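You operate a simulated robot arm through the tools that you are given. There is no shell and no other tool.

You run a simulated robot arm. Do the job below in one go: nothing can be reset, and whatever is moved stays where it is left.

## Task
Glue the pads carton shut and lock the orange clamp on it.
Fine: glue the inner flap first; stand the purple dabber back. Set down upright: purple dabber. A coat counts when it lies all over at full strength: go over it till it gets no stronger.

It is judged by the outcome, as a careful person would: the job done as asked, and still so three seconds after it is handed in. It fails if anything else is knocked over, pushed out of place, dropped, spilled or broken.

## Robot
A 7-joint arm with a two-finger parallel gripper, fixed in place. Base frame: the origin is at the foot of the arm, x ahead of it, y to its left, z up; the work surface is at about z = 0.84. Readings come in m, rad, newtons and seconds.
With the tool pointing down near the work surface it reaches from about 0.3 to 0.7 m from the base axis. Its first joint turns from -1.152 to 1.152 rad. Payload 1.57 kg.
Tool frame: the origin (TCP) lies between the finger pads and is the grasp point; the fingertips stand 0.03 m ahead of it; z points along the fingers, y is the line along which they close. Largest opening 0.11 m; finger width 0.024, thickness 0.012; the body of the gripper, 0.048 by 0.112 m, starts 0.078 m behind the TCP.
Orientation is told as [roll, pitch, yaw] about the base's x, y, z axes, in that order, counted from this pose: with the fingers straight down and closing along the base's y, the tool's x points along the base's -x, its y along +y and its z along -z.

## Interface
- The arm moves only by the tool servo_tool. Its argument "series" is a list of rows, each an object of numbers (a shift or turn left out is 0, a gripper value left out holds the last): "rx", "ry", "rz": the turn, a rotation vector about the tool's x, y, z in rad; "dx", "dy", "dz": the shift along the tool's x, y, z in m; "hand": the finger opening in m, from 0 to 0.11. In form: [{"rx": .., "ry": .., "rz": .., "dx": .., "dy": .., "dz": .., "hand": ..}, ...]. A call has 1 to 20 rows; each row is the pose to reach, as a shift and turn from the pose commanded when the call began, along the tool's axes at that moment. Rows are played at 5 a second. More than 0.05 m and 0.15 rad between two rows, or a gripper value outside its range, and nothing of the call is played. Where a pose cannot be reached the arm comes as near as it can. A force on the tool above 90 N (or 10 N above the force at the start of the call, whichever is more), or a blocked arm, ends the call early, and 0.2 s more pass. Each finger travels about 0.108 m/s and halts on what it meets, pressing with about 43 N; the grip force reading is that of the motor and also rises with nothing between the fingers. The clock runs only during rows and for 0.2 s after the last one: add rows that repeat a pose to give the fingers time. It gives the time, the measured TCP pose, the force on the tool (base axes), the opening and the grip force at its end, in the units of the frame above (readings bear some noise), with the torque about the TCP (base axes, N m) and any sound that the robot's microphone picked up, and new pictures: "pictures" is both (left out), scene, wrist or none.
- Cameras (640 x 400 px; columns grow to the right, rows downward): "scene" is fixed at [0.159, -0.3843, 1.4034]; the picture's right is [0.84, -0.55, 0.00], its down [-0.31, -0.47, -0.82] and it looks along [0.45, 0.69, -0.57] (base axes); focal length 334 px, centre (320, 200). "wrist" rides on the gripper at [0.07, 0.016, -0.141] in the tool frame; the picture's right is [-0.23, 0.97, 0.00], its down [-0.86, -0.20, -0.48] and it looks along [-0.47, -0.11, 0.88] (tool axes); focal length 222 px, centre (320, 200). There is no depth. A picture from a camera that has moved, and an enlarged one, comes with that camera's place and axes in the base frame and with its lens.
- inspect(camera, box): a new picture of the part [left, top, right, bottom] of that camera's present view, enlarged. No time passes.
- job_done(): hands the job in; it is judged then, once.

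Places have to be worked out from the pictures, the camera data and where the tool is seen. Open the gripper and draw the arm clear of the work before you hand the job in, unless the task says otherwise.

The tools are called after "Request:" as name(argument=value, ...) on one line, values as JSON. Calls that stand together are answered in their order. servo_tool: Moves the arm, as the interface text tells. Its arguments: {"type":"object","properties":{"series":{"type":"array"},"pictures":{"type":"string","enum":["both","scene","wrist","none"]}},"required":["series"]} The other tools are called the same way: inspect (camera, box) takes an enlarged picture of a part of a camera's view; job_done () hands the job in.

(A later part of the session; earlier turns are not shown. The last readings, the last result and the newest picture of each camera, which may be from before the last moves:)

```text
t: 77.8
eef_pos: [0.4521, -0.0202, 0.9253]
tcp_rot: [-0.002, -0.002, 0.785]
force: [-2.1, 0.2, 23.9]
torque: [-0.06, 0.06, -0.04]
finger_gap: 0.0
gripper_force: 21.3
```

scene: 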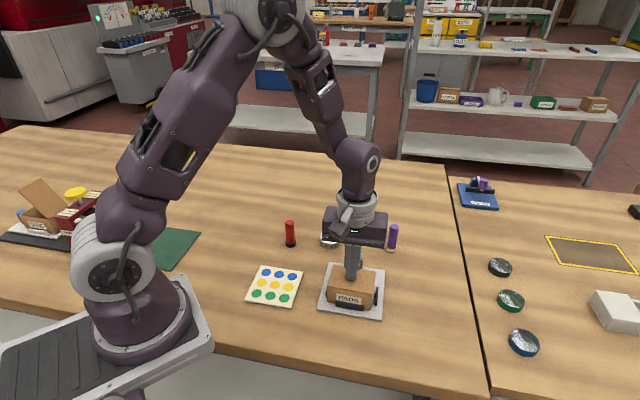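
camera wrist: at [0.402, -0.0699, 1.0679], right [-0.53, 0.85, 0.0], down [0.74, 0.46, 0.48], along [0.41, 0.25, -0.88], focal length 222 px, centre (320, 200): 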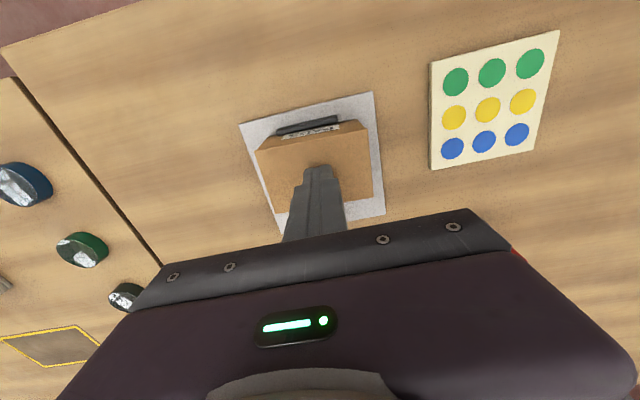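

Request:
servo_tool(series=[{"dz": 0.0003}, {"dz": 0.0005}, {"dz": 0.0005}, {"dz": 0.0005}, {"dz": 0.0005}, {"dz": 0.0005}, {"dz": 0.0005}, {"dz": 0.0005}, {"dz": 0.0005}, {"dz": 0.0005}, {"dz": 0.0005}, {"dz": 0.0005}, {"dz": 0.0005}, {"dz": 0.0005}, {"dz": 0.0005}], pictures="none")

```text
t: 81.0
eef_pos: [0.4518, -0.0214, 0.9243]
tcp_rot: [0.0, -0.001, 0.787]
force: [4.5, -1.8, 34.3]
torque: [-0.1, -0.13, 0.07]
finger_gap: 0.0
gripper_force: 21.4
```

Held at about 34 N for three seconds. I lift straight up slowly and see whether the flap stays down.

Request:
servo_tool(series=[{"dz": -0.003}, {"dz": -0.01}, {"dz": -0.04}, {"dz": -0.08}, {"dz": -0.12}, {"dz": -0.15}, {"dz": -0.15}], pictures="both")

Request:
inspect(camera="scene", box=[305, 205, 425, 320])

Request:
inspect(camera="wrist", box=[200, 80, 460, 230])

```text
t: 82.6
eef_pos: [0.452, -0.0193, 1.0744]
tcp_rot: [-0.001, 0.0, 0.786]
force: [-0.3, 0.2, -0.3]
torque: [-0.01, 0.0, -0.01]
finger_gap: 0.0
gripper_force: 21.4
camera wrist: at [0.3902, -0.0579, 1.2162], right [-0.53, 0.85, 0.0], down [0.75, 0.46, 0.48], along [0.41, 0.25, -0.88], focal length 222 px, centre (320, 200)
```

scene: 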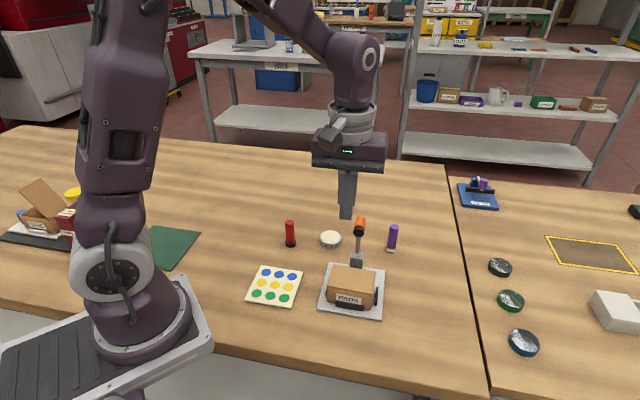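
wrist: 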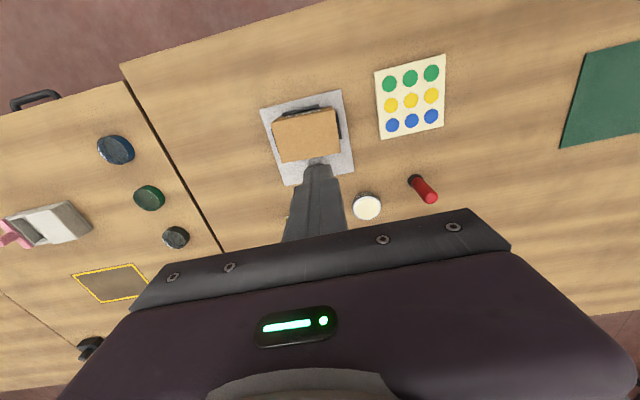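

```text
3.48 times, centred on (365, 262) of scene
camera zoom: at [0.159, -0.3843, 1.4034], right [0.84, -0.55, 0.0], down [-0.31, -0.47, -0.82], along [0.45, 0.69, -0.57], focal length 1160 px, centre (164, -17)
```

zoom: 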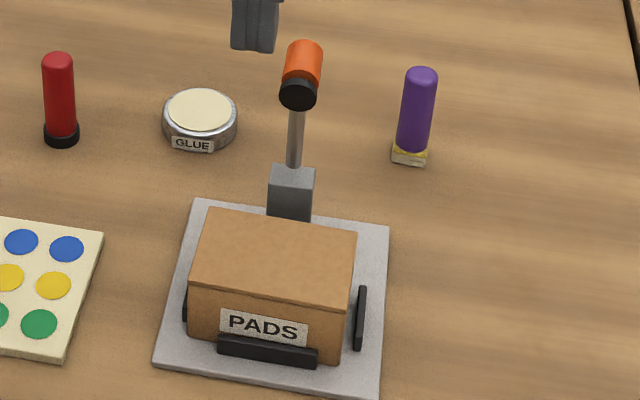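

```text
2.46 times, centred on (330, 155) of wrist
camera zoom: at [0.3902, -0.0579, 1.2162], right [-0.53, 0.85, 0.0], down [0.75, 0.46, 0.48], along [0.41, 0.25, -0.88], focal length 547 px, centre (295, 311)
```

zoom: 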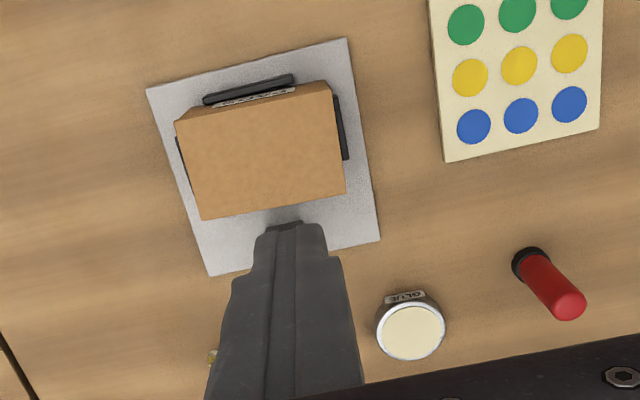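

The flap stays shut and everything else is as it was. Now the clamp: I carry the closed fingers over its head (tips at 1.045, head top about 0.99) to a spot behind it for a closer look at the lever.

Request:
servo_tool(series=[{"dx": -0.038, "dy": -0.007}, {"dx": -0.076, "dy": -0.014}, {"dx": -0.1143, "dy": -0.0204}, {"dx": -0.14, "dy": -0.0204}, {"dx": -0.14, "dy": -0.0204}], pictures="both")

Request:
inspect(camera="scene", box=[325, 205, 395, 275])

Request:
inspect(camera="wrist", box=[220, 40, 420, 240])

```text
t: 83.8
eef_pos: [0.5658, 0.0646, 1.0742]
tcp_rot: [-0.001, 0.0, 0.785]
force: [-1.4, -0.2, 0.3]
torque: [0.01, -0.02, -0.03]
finger_gap: 0.0002
gripper_force: 20.9
camera wrist: at [0.5038, 0.0268, 1.2154], right [-0.53, 0.85, 0.0], down [0.75, 0.46, 0.48], along [0.41, 0.25, -0.88], focal length 222 px, centre (320, 200)
```

scene: 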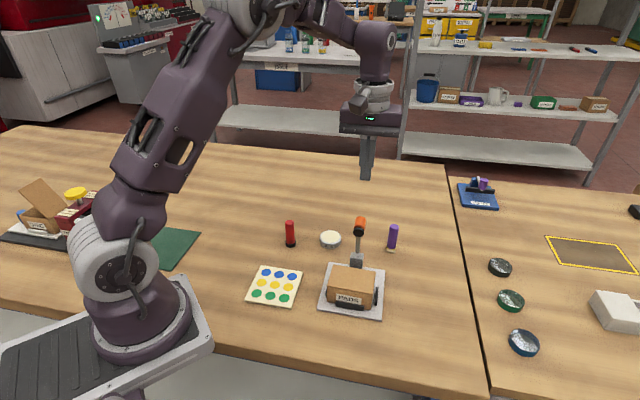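
wrist: 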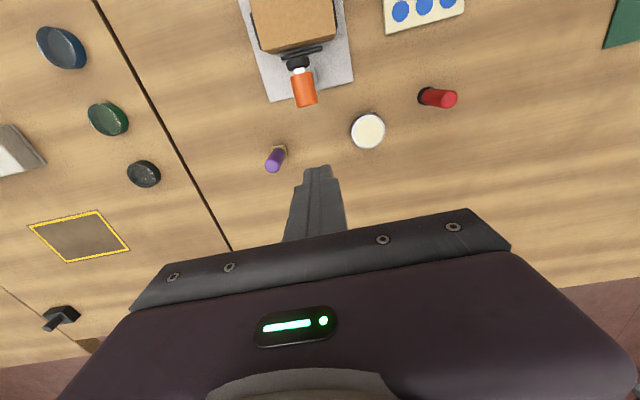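

```text
5.71 times, centred on (360, 240) of scene
camera zoom: at [0.159, -0.3843, 1.4034], right [0.84, -0.55, 0.0], down [-0.31, -0.47, -0.82], along [0.45, 0.69, -0.57], focal length 1906 px, centre (91, -29)
```

zoom: 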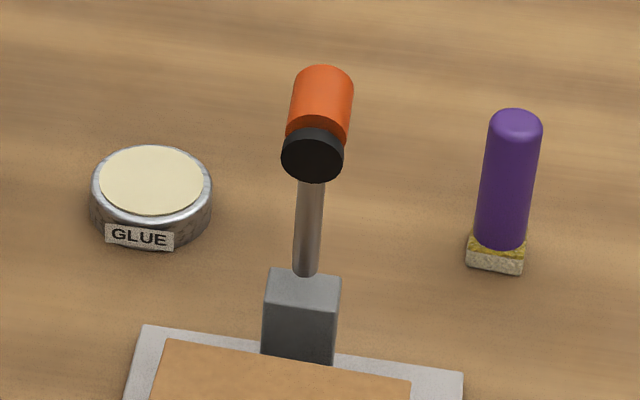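

```text
2.00 times, centred on (320, 140) of wrist
camera zoom: at [0.5038, 0.0268, 1.2154], right [-0.53, 0.85, 0.0], down [0.75, 0.46, 0.48], along [0.41, 0.25, -0.88], focal length 444 px, centre (320, 320)
```

zoom: 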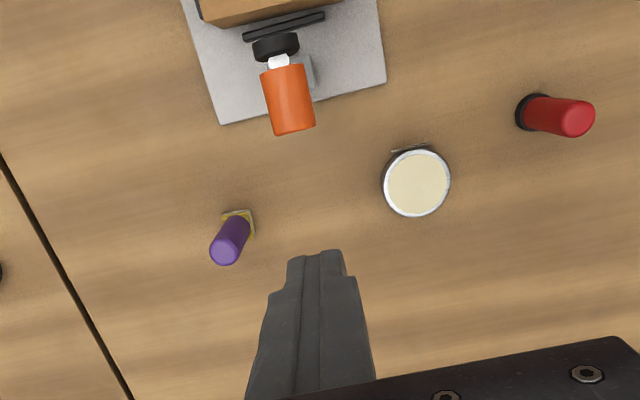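

The lever head runs along the carton's depth axis at z ≈ 0.973, black pad toward the carton and the orange end at about (0.5305, 0.028); the pivot sits in the grey block near z 0.905. I lower the closed fingers behind the orange end and start pushing it over.

Request:
servo_tool(series=[{"dx": 0.0147, "dz": 0.04}, {"dx": 0.0147, "dz": 0.077}, {"dx": 0.0317, "dz": 0.077}, {"dx": 0.0383, "dz": 0.077}, {"dx": 0.0475, "dz": 0.0735}, {"dx": 0.057, "dz": 0.0699}, {"dx": 0.057, "dz": 0.0699}], pictures="both")

Request:
inspect(camera="scene", box=[320, 200, 400, 310])

```text
t: 85.4
eef_pos: [0.5258, 0.0236, 1.0045]
tcp_rot: [0.0, 0.0, 0.785]
force: [-0.6, 0.1, -0.3]
torque: [0.0, -0.02, 0.02]
finger_gap: 0.0
gripper_force: 20.7
camera wrist: at [0.4636, -0.0144, 1.146], right [-0.53, 0.85, 0.0], down [0.75, 0.46, 0.48], along [0.41, 0.25, -0.88], focal length 222 px, centre (320, 200)
```

scene: 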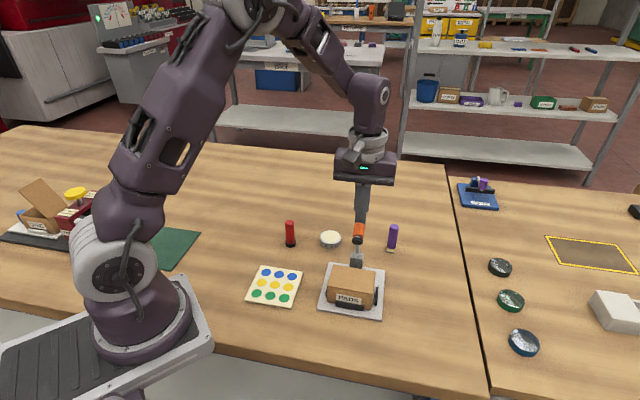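
wrist: 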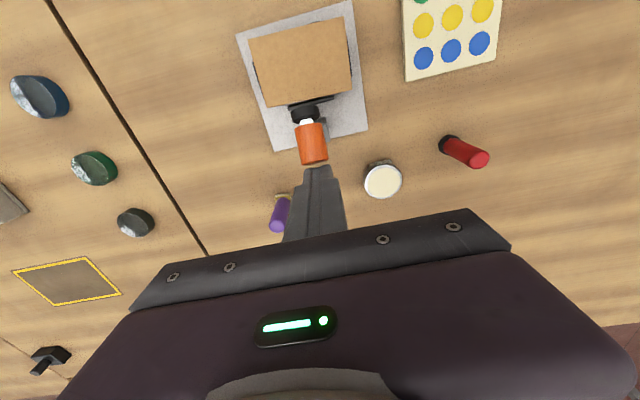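

```text
3.64 times, centred on (360, 255) of scene
camera zoom: at [0.159, -0.3843, 1.4034], right [0.84, -0.55, 0.0], down [-0.31, -0.47, -0.82], along [0.45, 0.69, -0.57], focal length 1213 px, centre (174, 0)
```

zoom: 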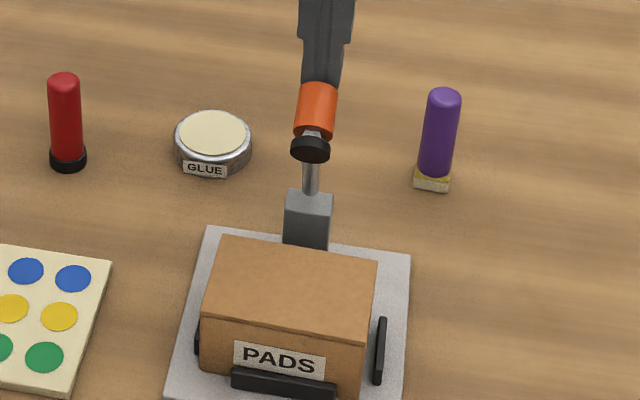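

The lever is swinging with the push at almost no force, and the plate stays put. I continue along the arc.

Request:
servo_tool(series=[{"dx": 0.0098, "dz": -0.0015}, {"dx": 0.0195, "dz": -0.0026}, {"dx": 0.029, "dz": -0.001}, {"dx": 0.0386, "dz": 0.0017}, {"dx": 0.0475, "dz": 0.0052}, {"dx": 0.0559, "dz": 0.0095}, {"dx": 0.0559, "dz": 0.0095}], pictures="both")

Request:
inspect(camera="scene", box=[320, 200, 400, 310])

Request:
inspect(camera="wrist", box=[220, 60, 420, 240])

```text
t: 87.0
eef_pos: [0.4853, -0.0153, 0.9957]
tcp_rot: [0.001, 0.0, 0.785]
force: [0.4, -0.3, 0.3]
torque: [-0.03, -0.01, -0.02]
finger_gap: 0.0
gripper_force: 21.0
camera wrist: at [0.4242, -0.0542, 1.1366], right [-0.53, 0.85, 0.0], down [0.75, 0.46, 0.48], along [0.41, 0.25, -0.88], focal length 222 px, centre (320, 200)
```

scene: 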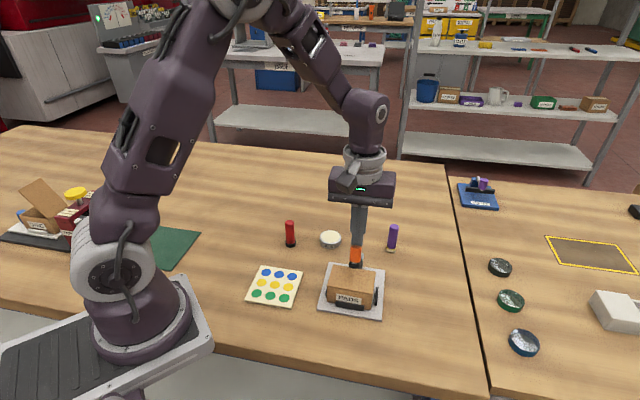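
wrist: 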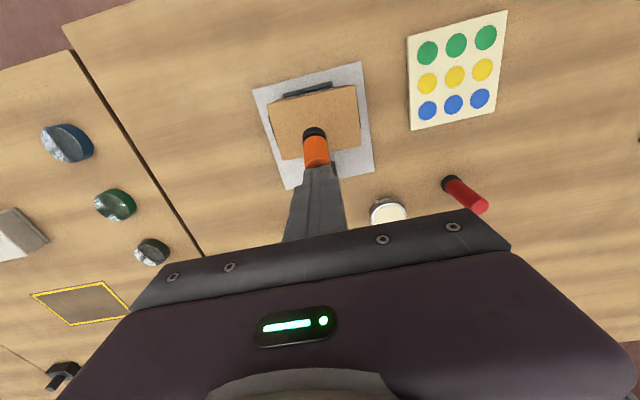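

```text
3.64 times, centred on (360, 255) of scene
camera zoom: at [0.159, -0.3843, 1.4034], right [0.84, -0.55, 0.0], down [-0.31, -0.47, -0.82], along [0.45, 0.69, -0.57], focal length 1213 px, centre (174, 0)
```

zoom: 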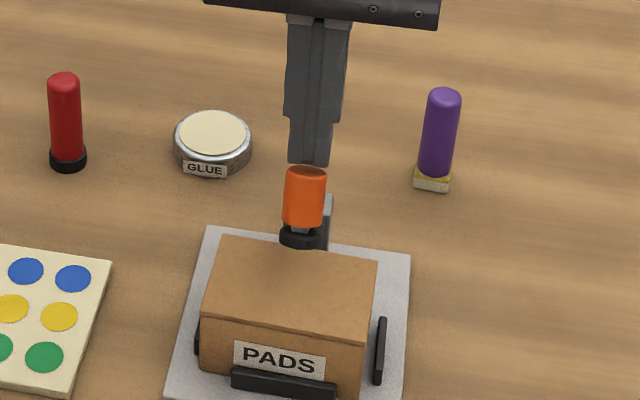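

```text
2.22 times, centred on (320, 150) of wrist
camera zoom: at [0.4242, -0.0542, 1.1366], right [-0.53, 0.85, 0.0], down [0.75, 0.46, 0.48], along [0.41, 0.25, -0.88], focal length 494 px, centre (320, 311)
```

zoom: 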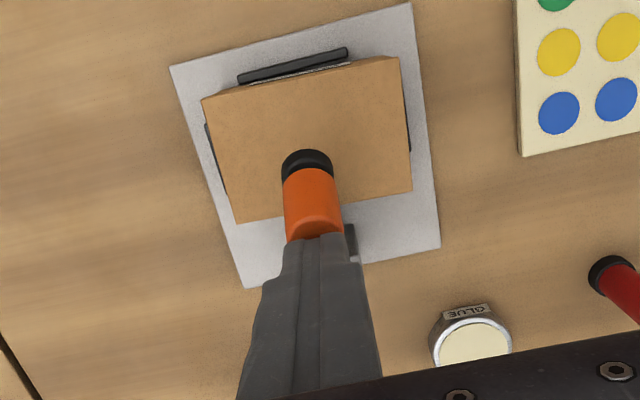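

Over half way. I continue down toward the carton top, moving the fingers over the orange end to press from above.

Request:
servo_tool(series=[{"dx": 0.0075, "dz": 0.0058}, {"dx": 0.0144, "dz": 0.0126}, {"dx": 0.0203, "dz": 0.0178}, {"dx": 0.0235, "dz": 0.0205}, {"dx": 0.0262, "dz": 0.0233}, {"dx": 0.028, "dz": 0.0255}, {"dx": 0.028, "dz": 0.0255}], pictures="both")

Request:
inspect(camera="scene", box=[320, 200, 400, 310])

Request:
inspect(camera="wrist", box=[220, 60, 420, 240])

```text
t: 88.6
eef_pos: [0.4654, -0.0367, 0.9699]
tcp_rot: [0.001, 0.0, 0.787]
force: [0.9, 0.4, -0.2]
torque: [-0.01, 0.02, 0.0]
finger_gap: 0.0
gripper_force: 21.2
camera wrist: at [0.4043, -0.0736, 1.111], right [-0.53, 0.85, 0.0], down [0.75, 0.46, 0.48], along [0.41, 0.25, -0.88], focal length 222 px, centre (320, 200)
```

scene: 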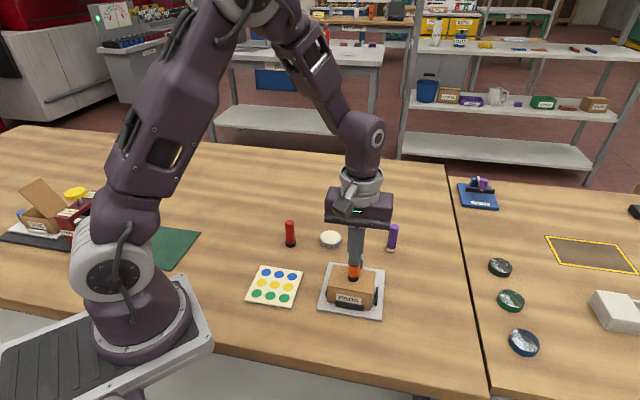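
wrist: 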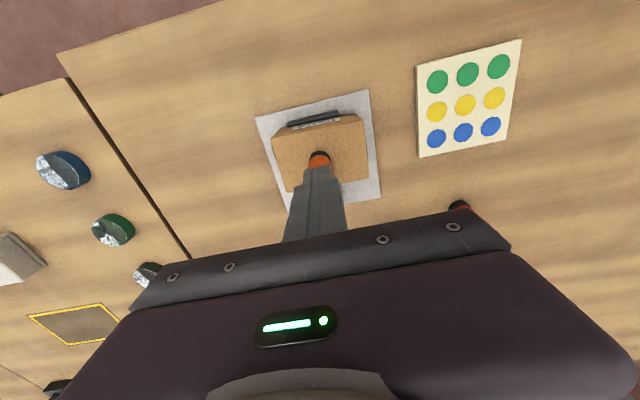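

```text
3.64 times, centred on (360, 255) of scene
camera zoom: at [0.159, -0.3843, 1.4034], right [0.84, -0.55, 0.0], down [-0.31, -0.47, -0.82], along [0.45, 0.69, -0.57], focal length 1213 px, centre (174, 0)
```

zoom: 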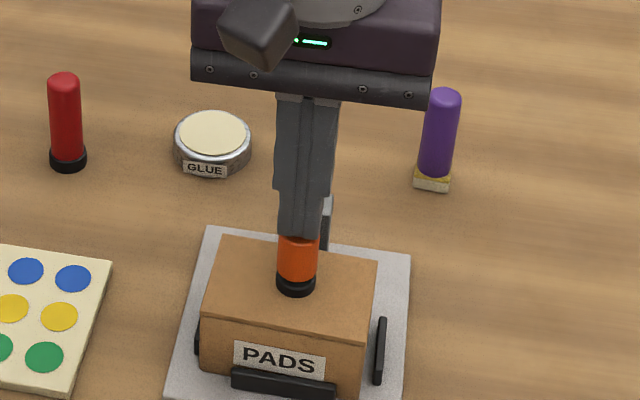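

```text
2.22 times, centred on (320, 150) of wrist
camera zoom: at [0.4043, -0.0736, 1.111], right [-0.53, 0.85, 0.0], down [0.75, 0.46, 0.48], along [0.41, 0.25, -0.88], focal length 494 px, centre (320, 311)
```

zoom: 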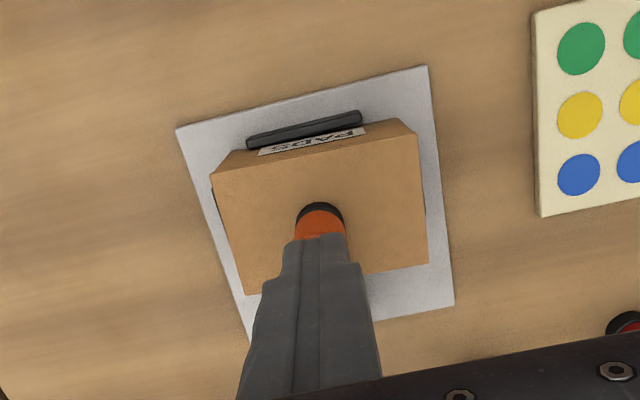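

The lever is nearly flat. I press straight down in small steps on the orange end to lock it, watching the force and listening for a click.

Request:
servo_tool(series=[{"dx": 0.002, "dz": 0.001}, {"dx": 0.004, "dz": 0.002}, {"dx": 0.004, "dz": 0.003}, {"dx": 0.004, "dz": 0.004}, {"dx": 0.004, "dz": 0.004}], pictures="none")

```text
t: 89.8
eef_pos: [0.4629, -0.0383, 0.9661]
tcp_rot: [-0.002, -0.001, 0.786]
force: [-8.4, 2.5, 46.8]
torque: [0.36, -0.03, -0.02]
finger_gap: 0.0002
gripper_force: 21.4
```

47 N is now on the lever at 0.966 with no click reported. I look before pressing harder.

Request:
servo_tool(series=[{"dz": 0.0003}, {"dz": 0.0003}], pictures="both")

Request:
inspect(camera="scene", box=[320, 230, 400, 310])

Request:
inspect(camera="wrist", box=[220, 60, 420, 240])

```text
t: 90.4
eef_pos: [0.4634, -0.0372, 0.9672]
tcp_rot: [-0.001, -0.003, 0.787]
force: [-10.1, 0.8, 62.5]
torque: [0.43, -0.1, 0.1]
finger_gap: 0.0
gripper_force: 21.1
camera wrist: at [0.4009, -0.0764, 1.1079], right [-0.53, 0.85, 0.0], down [0.74, 0.46, 0.48], along [0.41, 0.25, -0.88], focal length 222 px, centre (320, 200)
```

scene: 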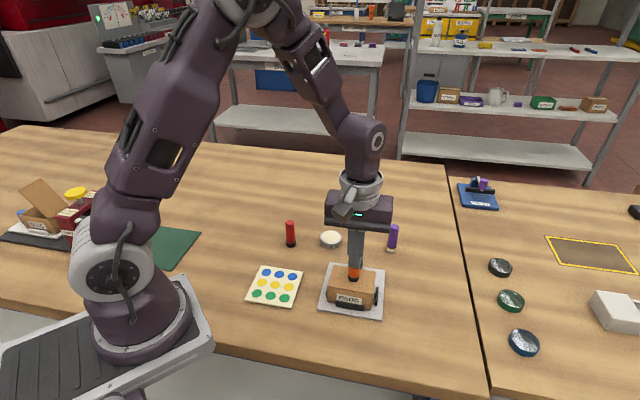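
wrist: 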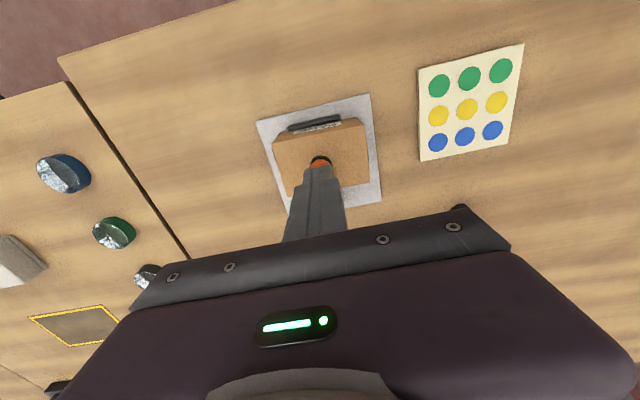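

```text
5.00 times, centred on (360, 270) of scene
camera zoom: at [0.1578, -0.3842, 1.4035], right [0.84, -0.55, 0.0], down [-0.31, -0.47, -0.82], along [0.45, 0.69, -0.57], focal length 1668 px, centre (120, -150)
```

zoom: 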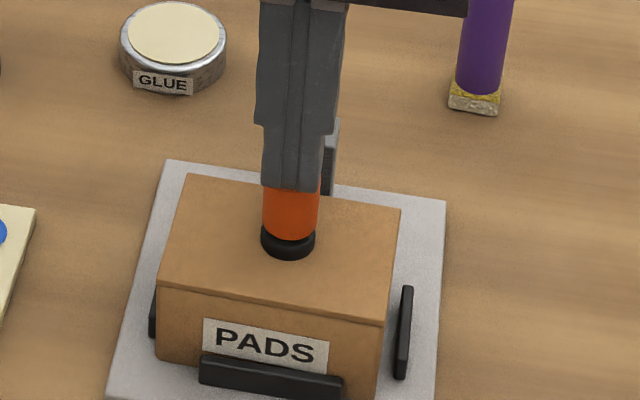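

```text
2.22 times, centred on (320, 150) of wrist
camera zoom: at [0.4009, -0.0764, 1.1079], right [-0.53, 0.85, 0.0], down [0.74, 0.46, 0.48], along [0.41, 0.25, -0.88], focal length 494 px, centre (320, 311)
```

zoom: 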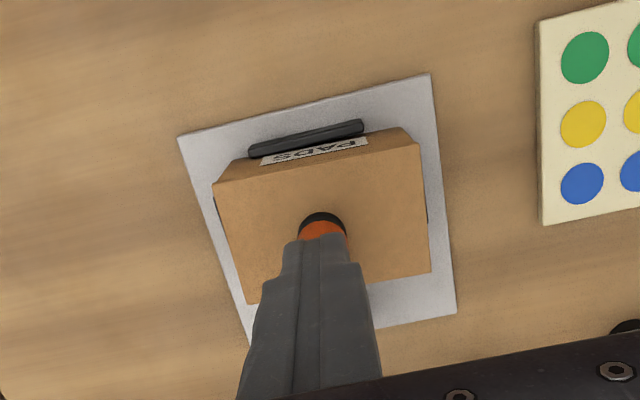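

The pad sits flat on the closed carton. I add a little more pressure to seat the lock, staying under the force limit.

Request:
servo_tool(series=[{"dz": 0.0003}, {"dz": 0.0006}, {"dz": 0.0006}, {"dz": 0.0006}], pictures="none")

```text
t: 91.4
eef_pos: [0.4628, -0.0379, 0.9668]
tcp_rot: [-0.004, -0.001, 0.783]
force: [-13.0, -1.4, 74.8]
torque: [0.46, -0.05, 0.21]
finger_gap: 0.0
gripper_force: 21.8
```

No click yet at 75 N. I ease off and look at how the lever sits on its own.

Request:
servo_tool(series=[{"dz": -0.002}, {"dz": -0.006}, {"dz": -0.03}, {"dz": -0.06}, {"dx": 0.03, "dz": -0.09}, {"dx": 0.06, "dz": -0.11}, {"dx": 0.09, "dz": -0.11}, {"dx": 0.09, "dz": -0.11}], pictures="both")

Request:
inspect(camera="scene", box=[320, 235, 400, 315])

Request:
inspect(camera="wrist", box=[220, 60, 420, 240])

```text
t: 93.2
eef_pos: [0.3988, -0.1027, 1.074]
tcp_rot: [0.0, -0.001, 0.785]
force: [-0.7, 0.5, 0.2]
torque: [0.02, 0.04, 0.0]
finger_gap: 0.0
gripper_force: 21.6
camera wrist: at [0.338, -0.1402, 1.2155], right [-0.53, 0.85, 0.0], down [0.75, 0.46, 0.48], along [0.41, 0.25, -0.88], focal length 222 px, centre (320, 200)
```

scene: 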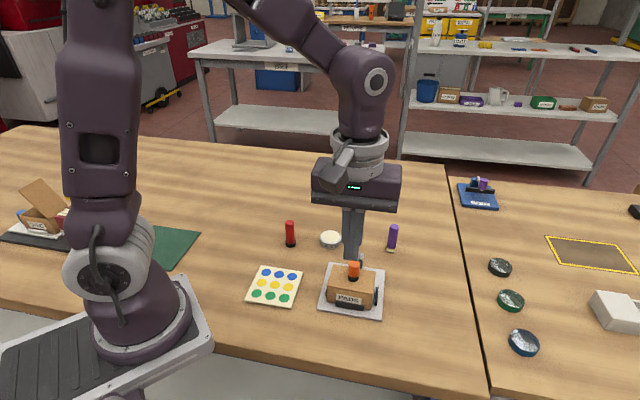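
wrist: 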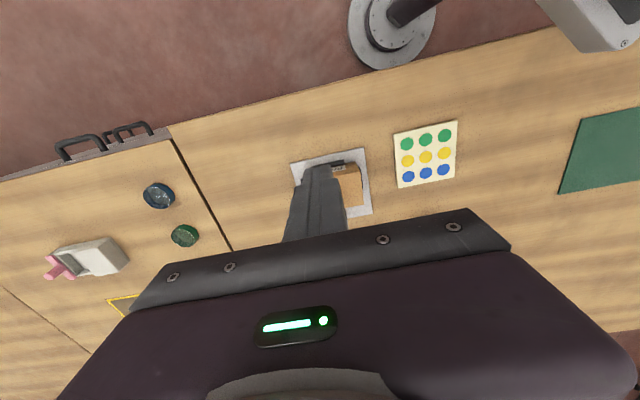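

```text
5.00 times, centred on (360, 275) of scene
camera zoom: at [0.159, -0.3843, 1.4034], right [0.84, -0.55, 0.0], down [-0.31, -0.47, -0.82], along [0.45, 0.69, -0.57], focal length 1668 px, centre (120, -175)
```

zoom: 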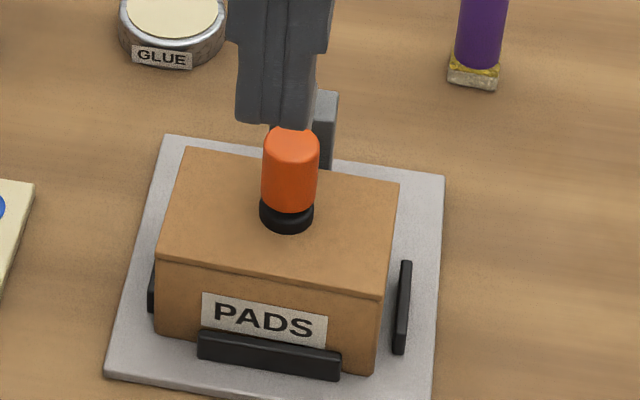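

```text
2.22 times, centred on (320, 150) of wrist
camera zoom: at [0.338, -0.1402, 1.2155], right [-0.53, 0.85, 0.0], down [0.75, 0.46, 0.48], along [0.41, 0.25, -0.88], focal length 494 px, centre (320, 311)
```

zoom: 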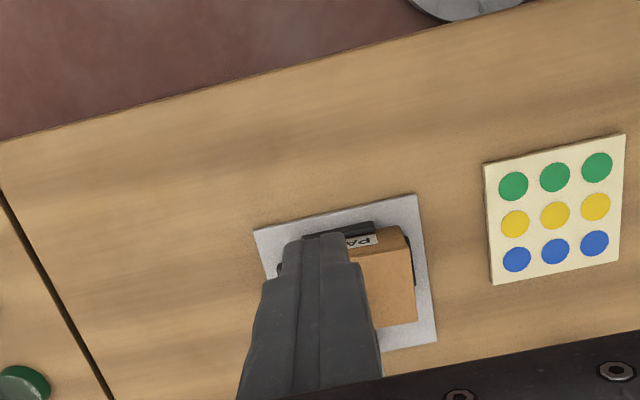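

The lever rests on the box with the pad on top. I move the camera to the right-hand side for a better view of the clamp's angle.

Request:
servo_tool(series=[{"dx": -0.03, "dy": -0.03}, {"dx": -0.06, "dy": -0.065}, {"dx": -0.08, "dy": -0.105}, {"dx": -0.08, "dy": -0.13, "dz": 0.02}, {"dx": -0.08, "dy": -0.13, "dz": 0.04}, {"dx": -0.08, "dy": -0.13, "dz": 0.04}], pictures="both")

Request:
inspect(camera="wrist", box=[330, 60, 490, 180])

Request:
inspect(camera="scene", box=[320, 235, 400, 315])

```text
t: 94.6
eef_pos: [0.5488, -0.1378, 1.0335]
tcp_rot: [0.0, -0.002, 0.785]
force: [-0.3, 0.3, -0.3]
torque: [0.02, -0.01, 0.02]
finger_gap: 0.0002
gripper_force: 21.8
camera wrist: at [0.4864, -0.1756, 1.1759], right [-0.53, 0.85, 0.0], down [0.75, 0.46, 0.48], along [0.41, 0.25, -0.88], focal length 222 px, centre (320, 200)
```

scene: 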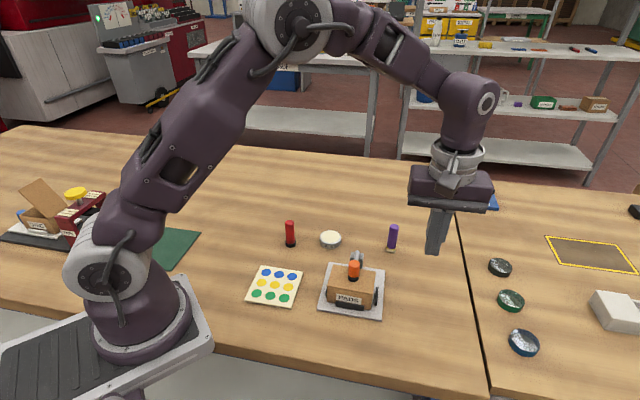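
wrist: 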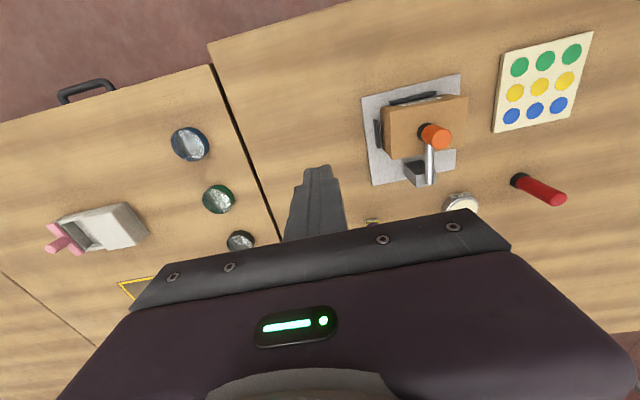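

```text
3.33 times, centred on (410, 120) of wrist
camera zoom: at [0.4864, -0.1756, 1.1759], right [-0.53, 0.85, 0.0], down [0.75, 0.46, 0.48], along [0.41, 0.25, -0.88], focal length 740 px, centre (20, 467)
```

zoom: 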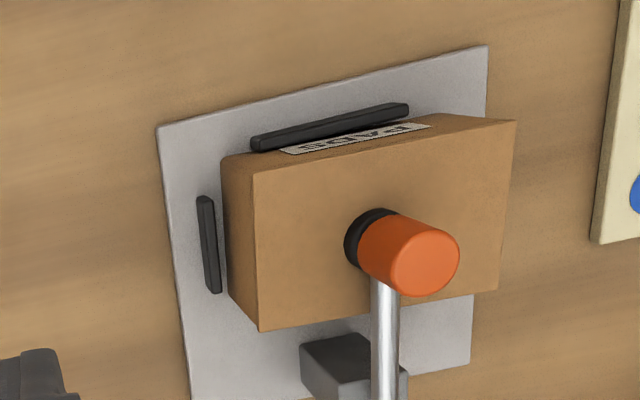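

```text
5.00 times, centred on (360, 275) of scene
camera zoom: at [0.159, -0.3843, 1.4034], right [0.84, -0.55, 0.0], down [-0.31, -0.47, -0.82], along [0.45, 0.69, -0.57], focal length 1668 px, centre (120, -175)
```

zoom: 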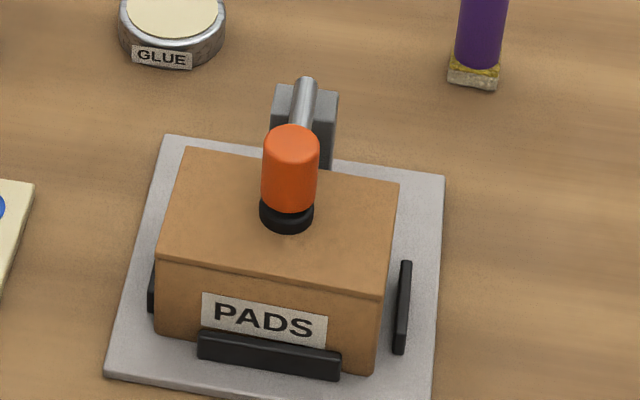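

Request:
inspect(camera="wrist", box=[380, 100, 480, 200])

Request:
inspect(camera="scene", box=[335, 240, 375, 290])

Request:
inspect(camera="scene", box=[440, 160, 520, 220])

```text
4.00 times, centred on (430, 150) of wrist
camera zoom: at [0.4864, -0.1756, 1.1759], right [-0.53, 0.85, 0.0], down [0.75, 0.46, 0.48], along [0.41, 0.25, -0.88], focal length 888 px, centre (-120, 400)
```

zoom: 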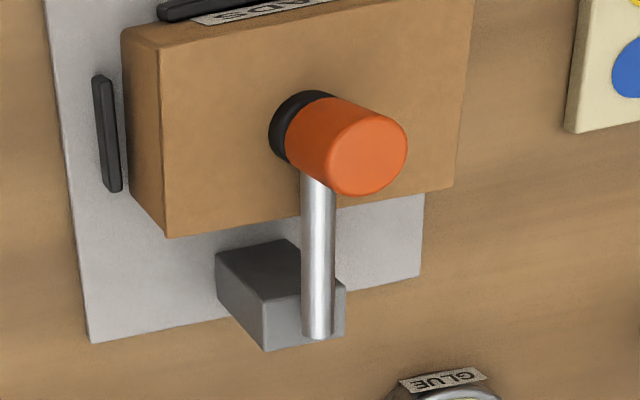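

```text
8.00 times, centred on (355, 265) of scene
camera zoom: at [0.159, -0.3843, 1.4034], right [0.84, -0.55, 0.0], down [-0.31, -0.47, -0.82], along [0.45, 0.69, -0.57], focal length 2668 px, centre (40, -320)
```

zoom: 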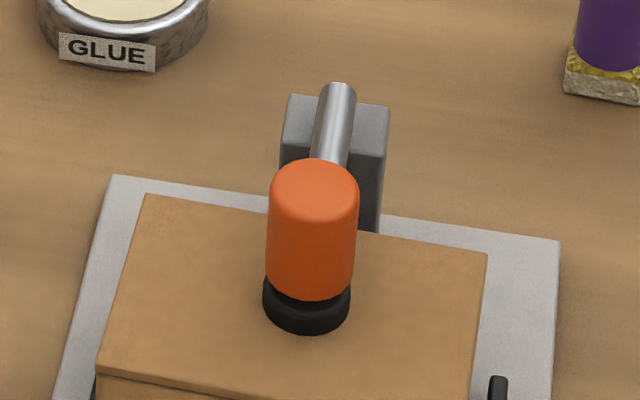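

```text
6.67 times, centred on (480, 190) of scene
camera zoom: at [0.159, -0.3843, 1.4034], right [0.84, -0.55, 0.0], down [-0.31, -0.47, -0.82], along [0.45, 0.69, -0.57], focal length 2224 px, centre (-747, 267)
```

zoom: 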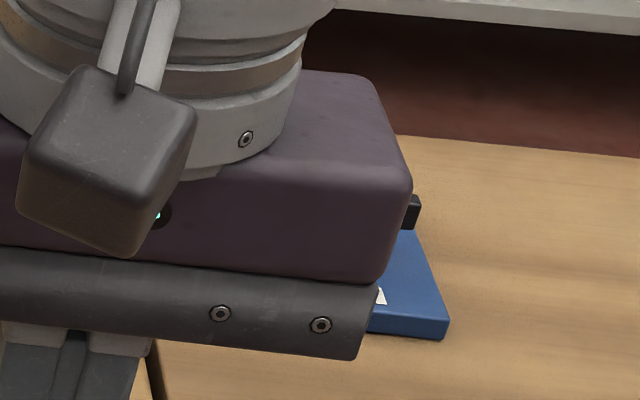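

The lever lies flat with the pad on the lid. I bring the closed fingers round to the front of the head (lower later) and meanwhile look at the other fixture's clamp for comparison.

Request:
servo_tool(series=[{"dx": 0.01, "dy": 0.043}, {"dx": 0.02, "dy": 0.087}, {"dx": 0.0298, "dy": 0.1301}, {"dx": 0.0298, "dy": 0.1301}], pictures="both")

Request:
inspect(camera="scene", box=[440, 160, 520, 220])

Request:
inspect(camera="scene", box=[320, 235, 400, 315])

Request:
inspect(camera="wrist", box=[240, 80, 400, 220])

```text
t: 95.6
eef_pos: [0.4347, -0.0651, 1.0361]
tcp_rot: [0.0, 0.0, 0.786]
force: [0.2, -0.5, -0.5]
torque: [-0.01, -0.01, -0.02]
finger_gap: 0.0
gripper_force: 21.8
camera wrist: at [0.3726, -0.1034, 1.1769], right [-0.53, 0.85, 0.0], down [0.75, 0.46, 0.48], along [0.41, 0.25, -0.88], focal length 222 px, centre (320, 200)
```

scene: 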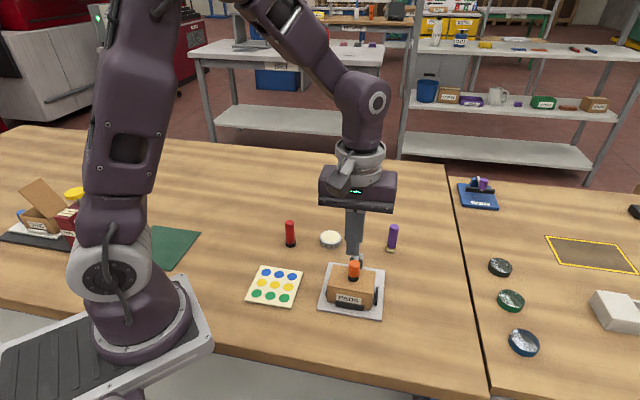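
wrist: 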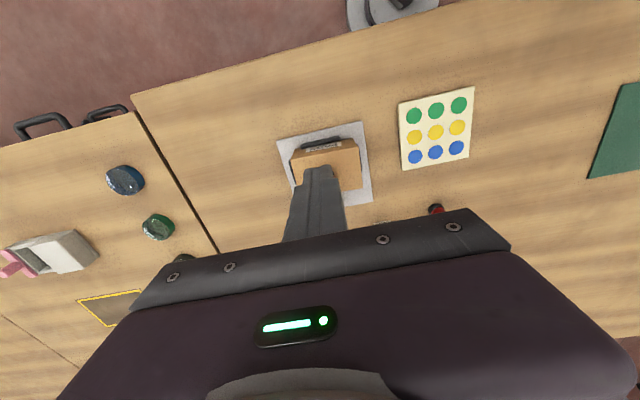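

```text
6.67 times, centred on (480, 190) of scene
camera zoom: at [0.159, -0.3843, 1.4034], right [0.84, -0.55, 0.0], down [-0.31, -0.47, -0.82], along [0.45, 0.69, -0.57], focal length 2224 px, centre (-747, 267)
```

zoom: 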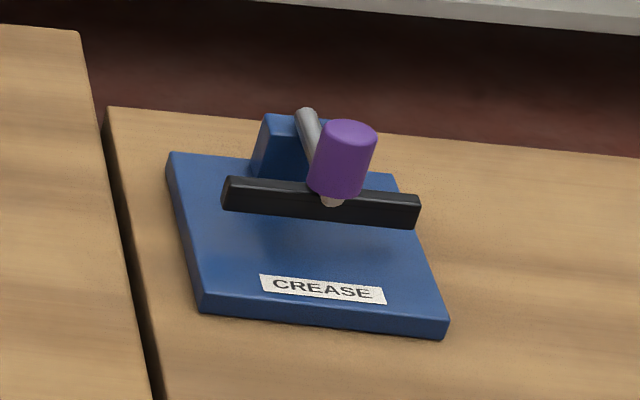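

```text
5.00 times, centred on (360, 275) of scene
camera zoom: at [0.159, -0.3843, 1.4034], right [0.84, -0.55, 0.0], down [-0.31, -0.47, -0.82], along [0.45, 0.69, -0.57], focal length 1668 px, centre (120, -175)
```

zoom: 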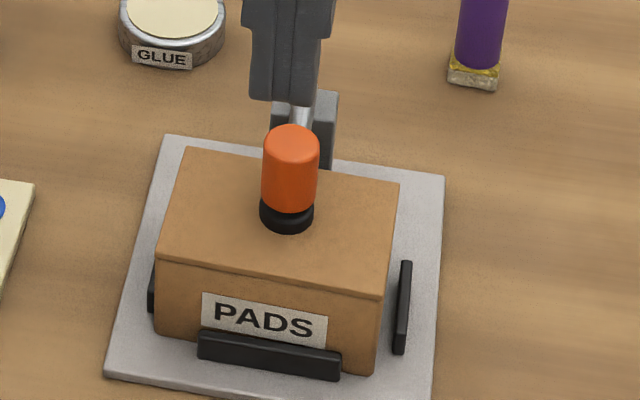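

```text
2.86 times, centred on (320, 150) of wrist
camera zoom: at [0.3726, -0.1034, 1.1769], right [-0.53, 0.85, 0.0], down [0.75, 0.46, 0.48], along [0.41, 0.25, -0.88], focal length 635 px, centre (320, 343)
```

zoom: 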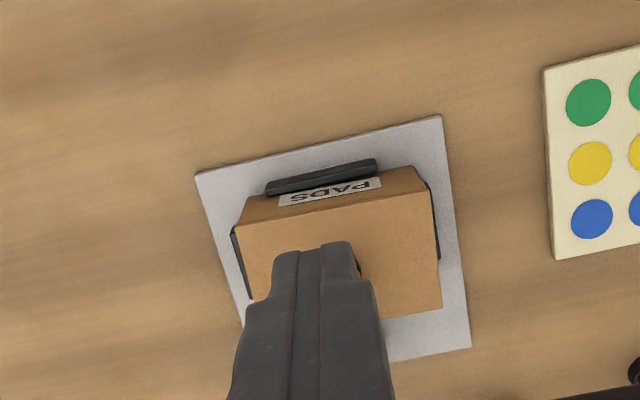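

I lower the fingers just in front of the head to test gently, with only a newton or two, whether the lever holds or swings back.

Request:
servo_tool(series=[{"dz": 0.04}, {"dz": 0.08}, {"dx": -0.006, "dz": 0.08}, {"dx": -0.009, "dz": 0.08}, {"dx": -0.0105, "dz": 0.08}, {"dx": -0.0105, "dz": 0.08}], pictures="scene")

Request:
inspect(camera="scene", box=[320, 235, 400, 315])

```text
t: 97.0
eef_pos: [0.4423, -0.0588, 0.9547]
tcp_rot: [0.0, 0.0, 0.787]
force: [0.3, 0.4, 0.0]
torque: [0.02, -0.01, 0.01]
finger_gap: 0.0
gripper_force: 20.9
```

scene: 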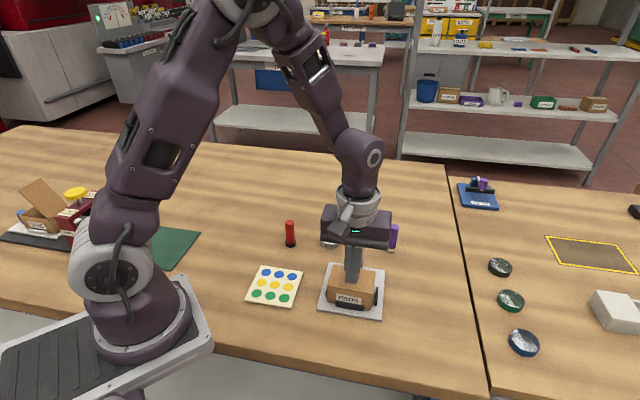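

```text
5.00 times, centred on (360, 275) of scene
camera zoom: at [0.159, -0.3843, 1.4034], right [0.84, -0.55, 0.0], down [-0.31, -0.47, -0.82], along [0.45, 0.69, -0.57], focal length 1668 px, centre (120, -175)
```

zoom: 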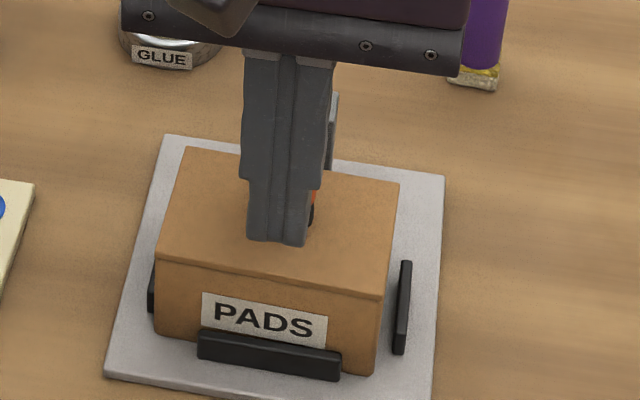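

No contact yet; I creep 2 mm further.

Request:
servo_tool(series=[{"dx": -0.001}, {"dx": -0.002}, {"dx": -0.002}], pictures="none")

```text
t: 97.8
eef_pos: [0.4446, -0.0575, 0.9552]
tcp_rot: [-0.001, 0.0, 0.786]
force: [0.1, 0.2, -0.1]
torque: [0.0, -0.03, 0.02]
finger_gap: 0.0
gripper_force: 21.6
```

Request:
servo_tool(series=[{"dx": -0.001}, {"dx": -0.002}, {"dx": -0.002}], pictures="none")

```text
t: 98.6
eef_pos: [0.4451, -0.0562, 0.9539]
tcp_rot: [-0.001, 0.0, 0.784]
force: [0.1, -0.2, 0.2]
torque: [0.0, 0.01, 0.01]
finger_gap: 0.0001
gripper_force: 20.7
```

Request:
servo_tool(series=[{"dx": -0.001}, {"dx": -0.002}, {"dx": -0.002}], pictures="wrist")

Request:
inspect(camera="wrist", box=[240, 80, 400, 220])

Request:
inspect(camera="scene", box=[320, 235, 400, 315])

```text
t: 99.4
eef_pos: [0.4474, -0.0544, 0.9553]
tcp_rot: [-0.002, 0.0, 0.785]
force: [-0.1, -0.4, 0.1]
torque: [-0.02, -0.01, -0.03]
finger_gap: 0.0
gripper_force: 21.9
camera wrist: at [0.3849, -0.0928, 1.0966], right [-0.53, 0.85, 0.0], down [0.75, 0.46, 0.48], along [0.41, 0.25, -0.88], focal length 222 px, centre (320, 200)
```

wrist: 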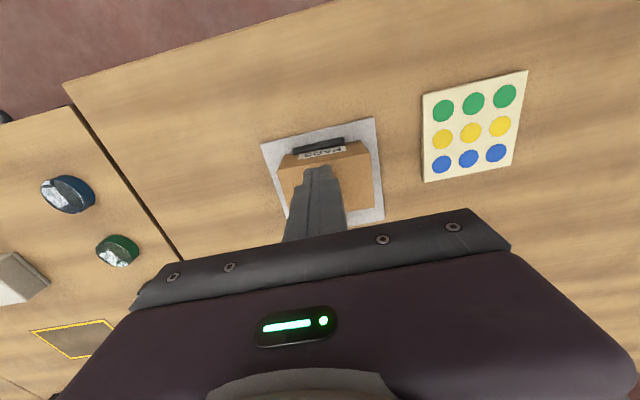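

```text
2.86 times, centred on (320, 150) of wrist
camera zoom: at [0.3849, -0.0928, 1.0966], right [-0.53, 0.85, 0.0], down [0.75, 0.46, 0.48], along [0.41, 0.25, -0.88], focal length 635 px, centre (320, 343)
```

zoom: 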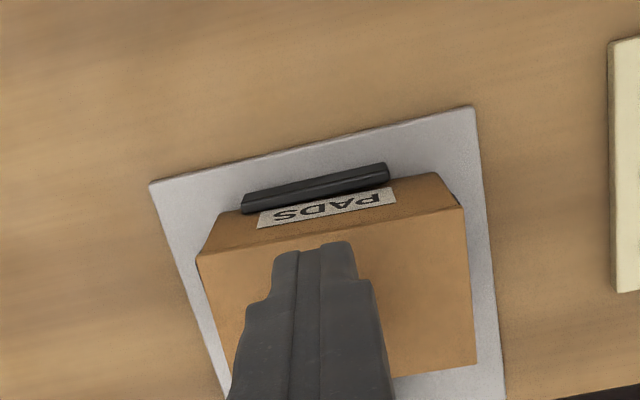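

```text
5.00 times, centred on (360, 275) of scene
camera zoom: at [0.159, -0.3843, 1.4034], right [0.84, -0.55, 0.0], down [-0.31, -0.47, -0.82], along [0.45, 0.69, -0.57], focal length 1668 px, centre (120, -175)
```

zoom: 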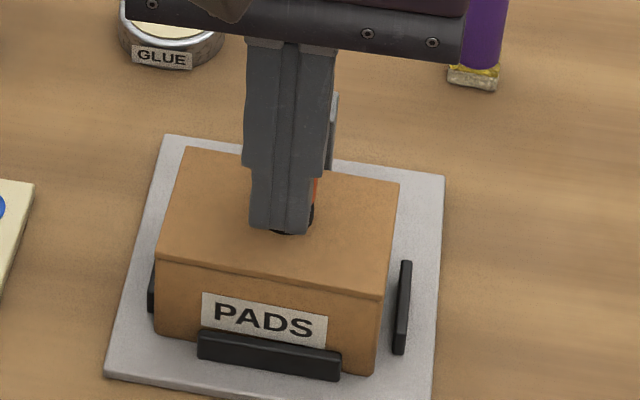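

The head sits at about w −3 mm, so contact should come within the next couple of millimetres.

Request:
servo_tool(series=[{"dx": -0.001}, {"dx": -0.002}, {"dx": -0.003}, {"dx": -0.003}], pictures="none")

```text
t: 100.4
eef_pos: [0.4493, -0.052, 0.9543]
tcp_rot: [-0.001, 0.0, 0.786]
force: [0.4, 0.4, -0.6]
torque: [0.01, 0.0, 0.01]
finger_gap: 0.0
gripper_force: 21.5
```

Request:
servo_tool(series=[{"dx": -0.001}, {"dx": -0.002}, {"dx": -0.002}], pictures="none")

```text
t: 101.2
eef_pos: [0.4494, -0.0507, 0.9549]
tcp_rot: [-0.001, 0.0, 0.784]
force: [-0.2, -0.3, -0.3]
torque: [0.01, -0.02, 0.02]
finger_gap: 0.0001
gripper_force: 21.3
```

Request:
servo_tool(series=[{"dx": -0.001}, {"dx": -0.002}, {"dx": -0.002}], pictures="both")

Request:
inspect(camera="scene", box=[330, 240, 380, 290])

```text
t: 102.0
eef_pos: [0.45, -0.0505, 0.9544]
tcp_rot: [0.001, 0.002, 0.784]
force: [-10.0, -12.3, 5.1]
torque: [-0.19, 0.22, -0.07]
finger_gap: 0.0003
gripper_force: 21.4
camera wrist: at [0.3888, -0.0888, 1.0965], right [-0.53, 0.85, 0.0], down [0.75, 0.46, 0.48], along [0.4, 0.25, -0.88], focal length 222 px, centre (320, 200)
```

scene: 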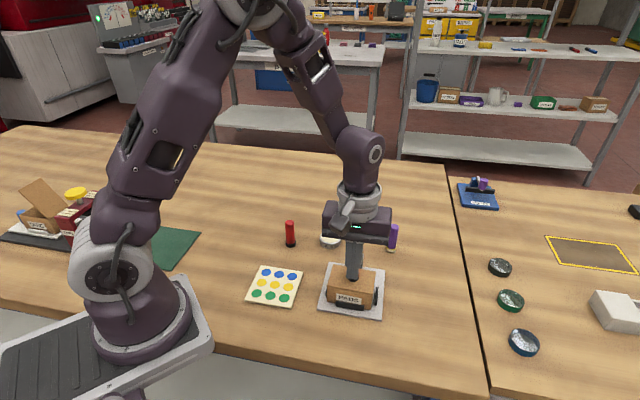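
wrist: 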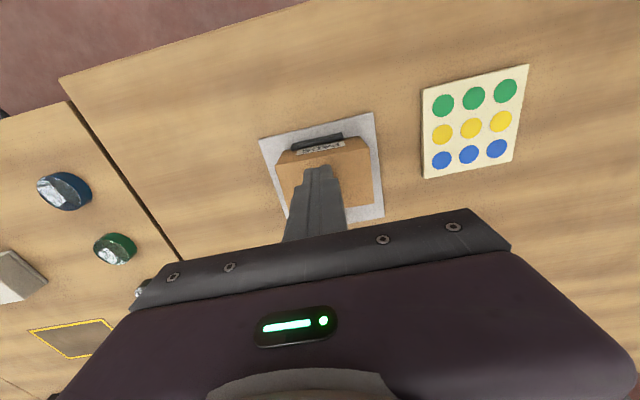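

```text
8.00 times, centred on (355, 265) of scene
camera zoom: at [0.1586, -0.3846, 1.4033], right [0.84, -0.55, 0.0], down [-0.31, -0.47, -0.82], along [0.45, 0.69, -0.57], focal length 2668 px, centre (40, -320)
```

zoom: 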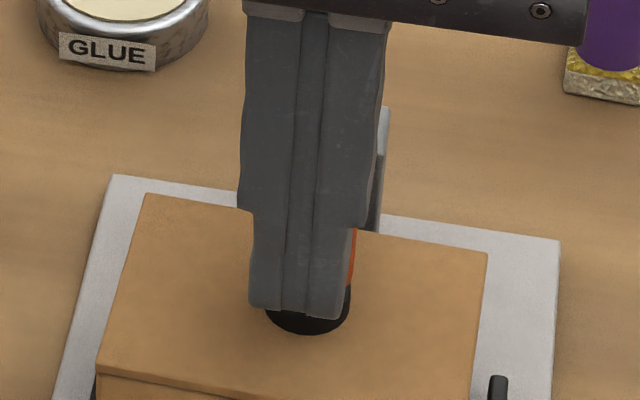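

The lever resists 16 N of opening push without giving, so it is locked. I back off at once, rise, and draw the arm clear to check everything.

Request:
servo_tool(series=[{"dx": 0.004}, {"dx": 0.015}, {"dx": 0.02, "dz": -0.04}, {"dx": 0.02, "dz": -0.09}, {"dx": 0.02, "dz": -0.13}, {"dx": 0.03, "dy": 0.04, "dz": -0.16}, {"dx": 0.04, "dy": 0.08, "dz": -0.18}, {"dx": 0.04, "dy": 0.12, "dz": -0.2, "hand": 0.05}, {"dx": 0.04, "dy": 0.12, "dz": -0.2, "hand": 0.08}], pictures="both")

Request:
inspect(camera="scene", box=[320, 235, 400, 315])

Request:
inspect(camera="wrist", box=[170, 60, 350, 220])

Request:
inspect(camera="scene", box=[230, 200, 430, 325])

```text
refused: row 6 steps farther than a row can; nothing moved
```

```text
5.00 times, centred on (360, 275) of scene
camera zoom: at [0.1586, -0.3846, 1.4033], right [0.84, -0.55, 0.0], down [-0.31, -0.47, -0.82], along [0.45, 0.69, -0.57], focal length 1668 px, centre (120, -175)
```

zoom: 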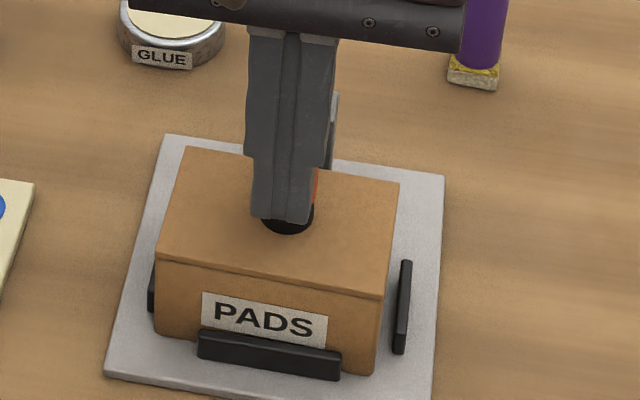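

```text
2.50 times, centred on (260, 140) of wrist
camera zoom: at [0.3888, -0.0888, 1.0965], right [-0.53, 0.85, 0.0], down [0.75, 0.46, 0.48], along [0.4, 0.25, -0.88], focal length 555 px, centre (470, 350)
```

zoom: 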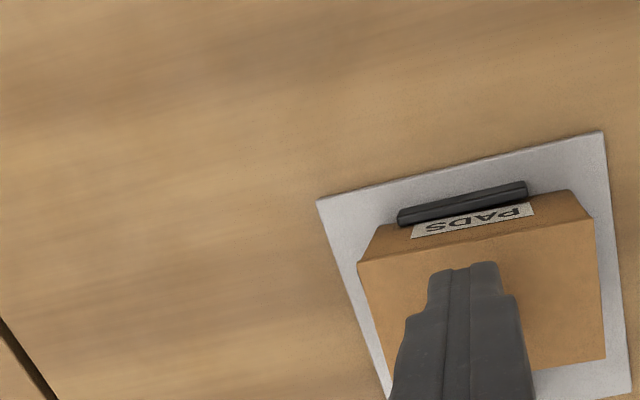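

```text
3.20 times, centred on (330, 262) of scene
camera zoom: at [0.1586, -0.3846, 1.4033], right [0.84, -0.55, 0.0], down [-0.31, -0.47, -0.82], along [0.45, 0.69, -0.57], focal length 1067 px, centre (288, 0)
```

zoom: 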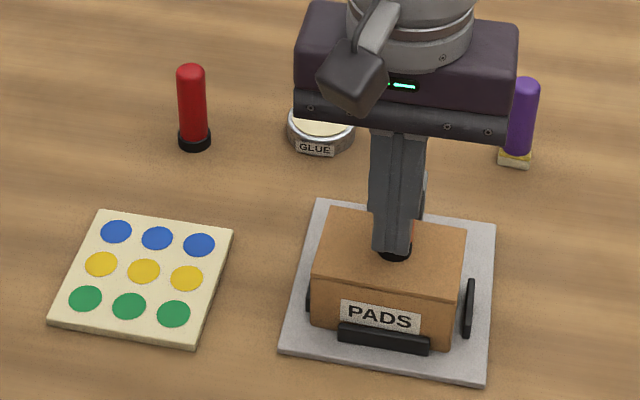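

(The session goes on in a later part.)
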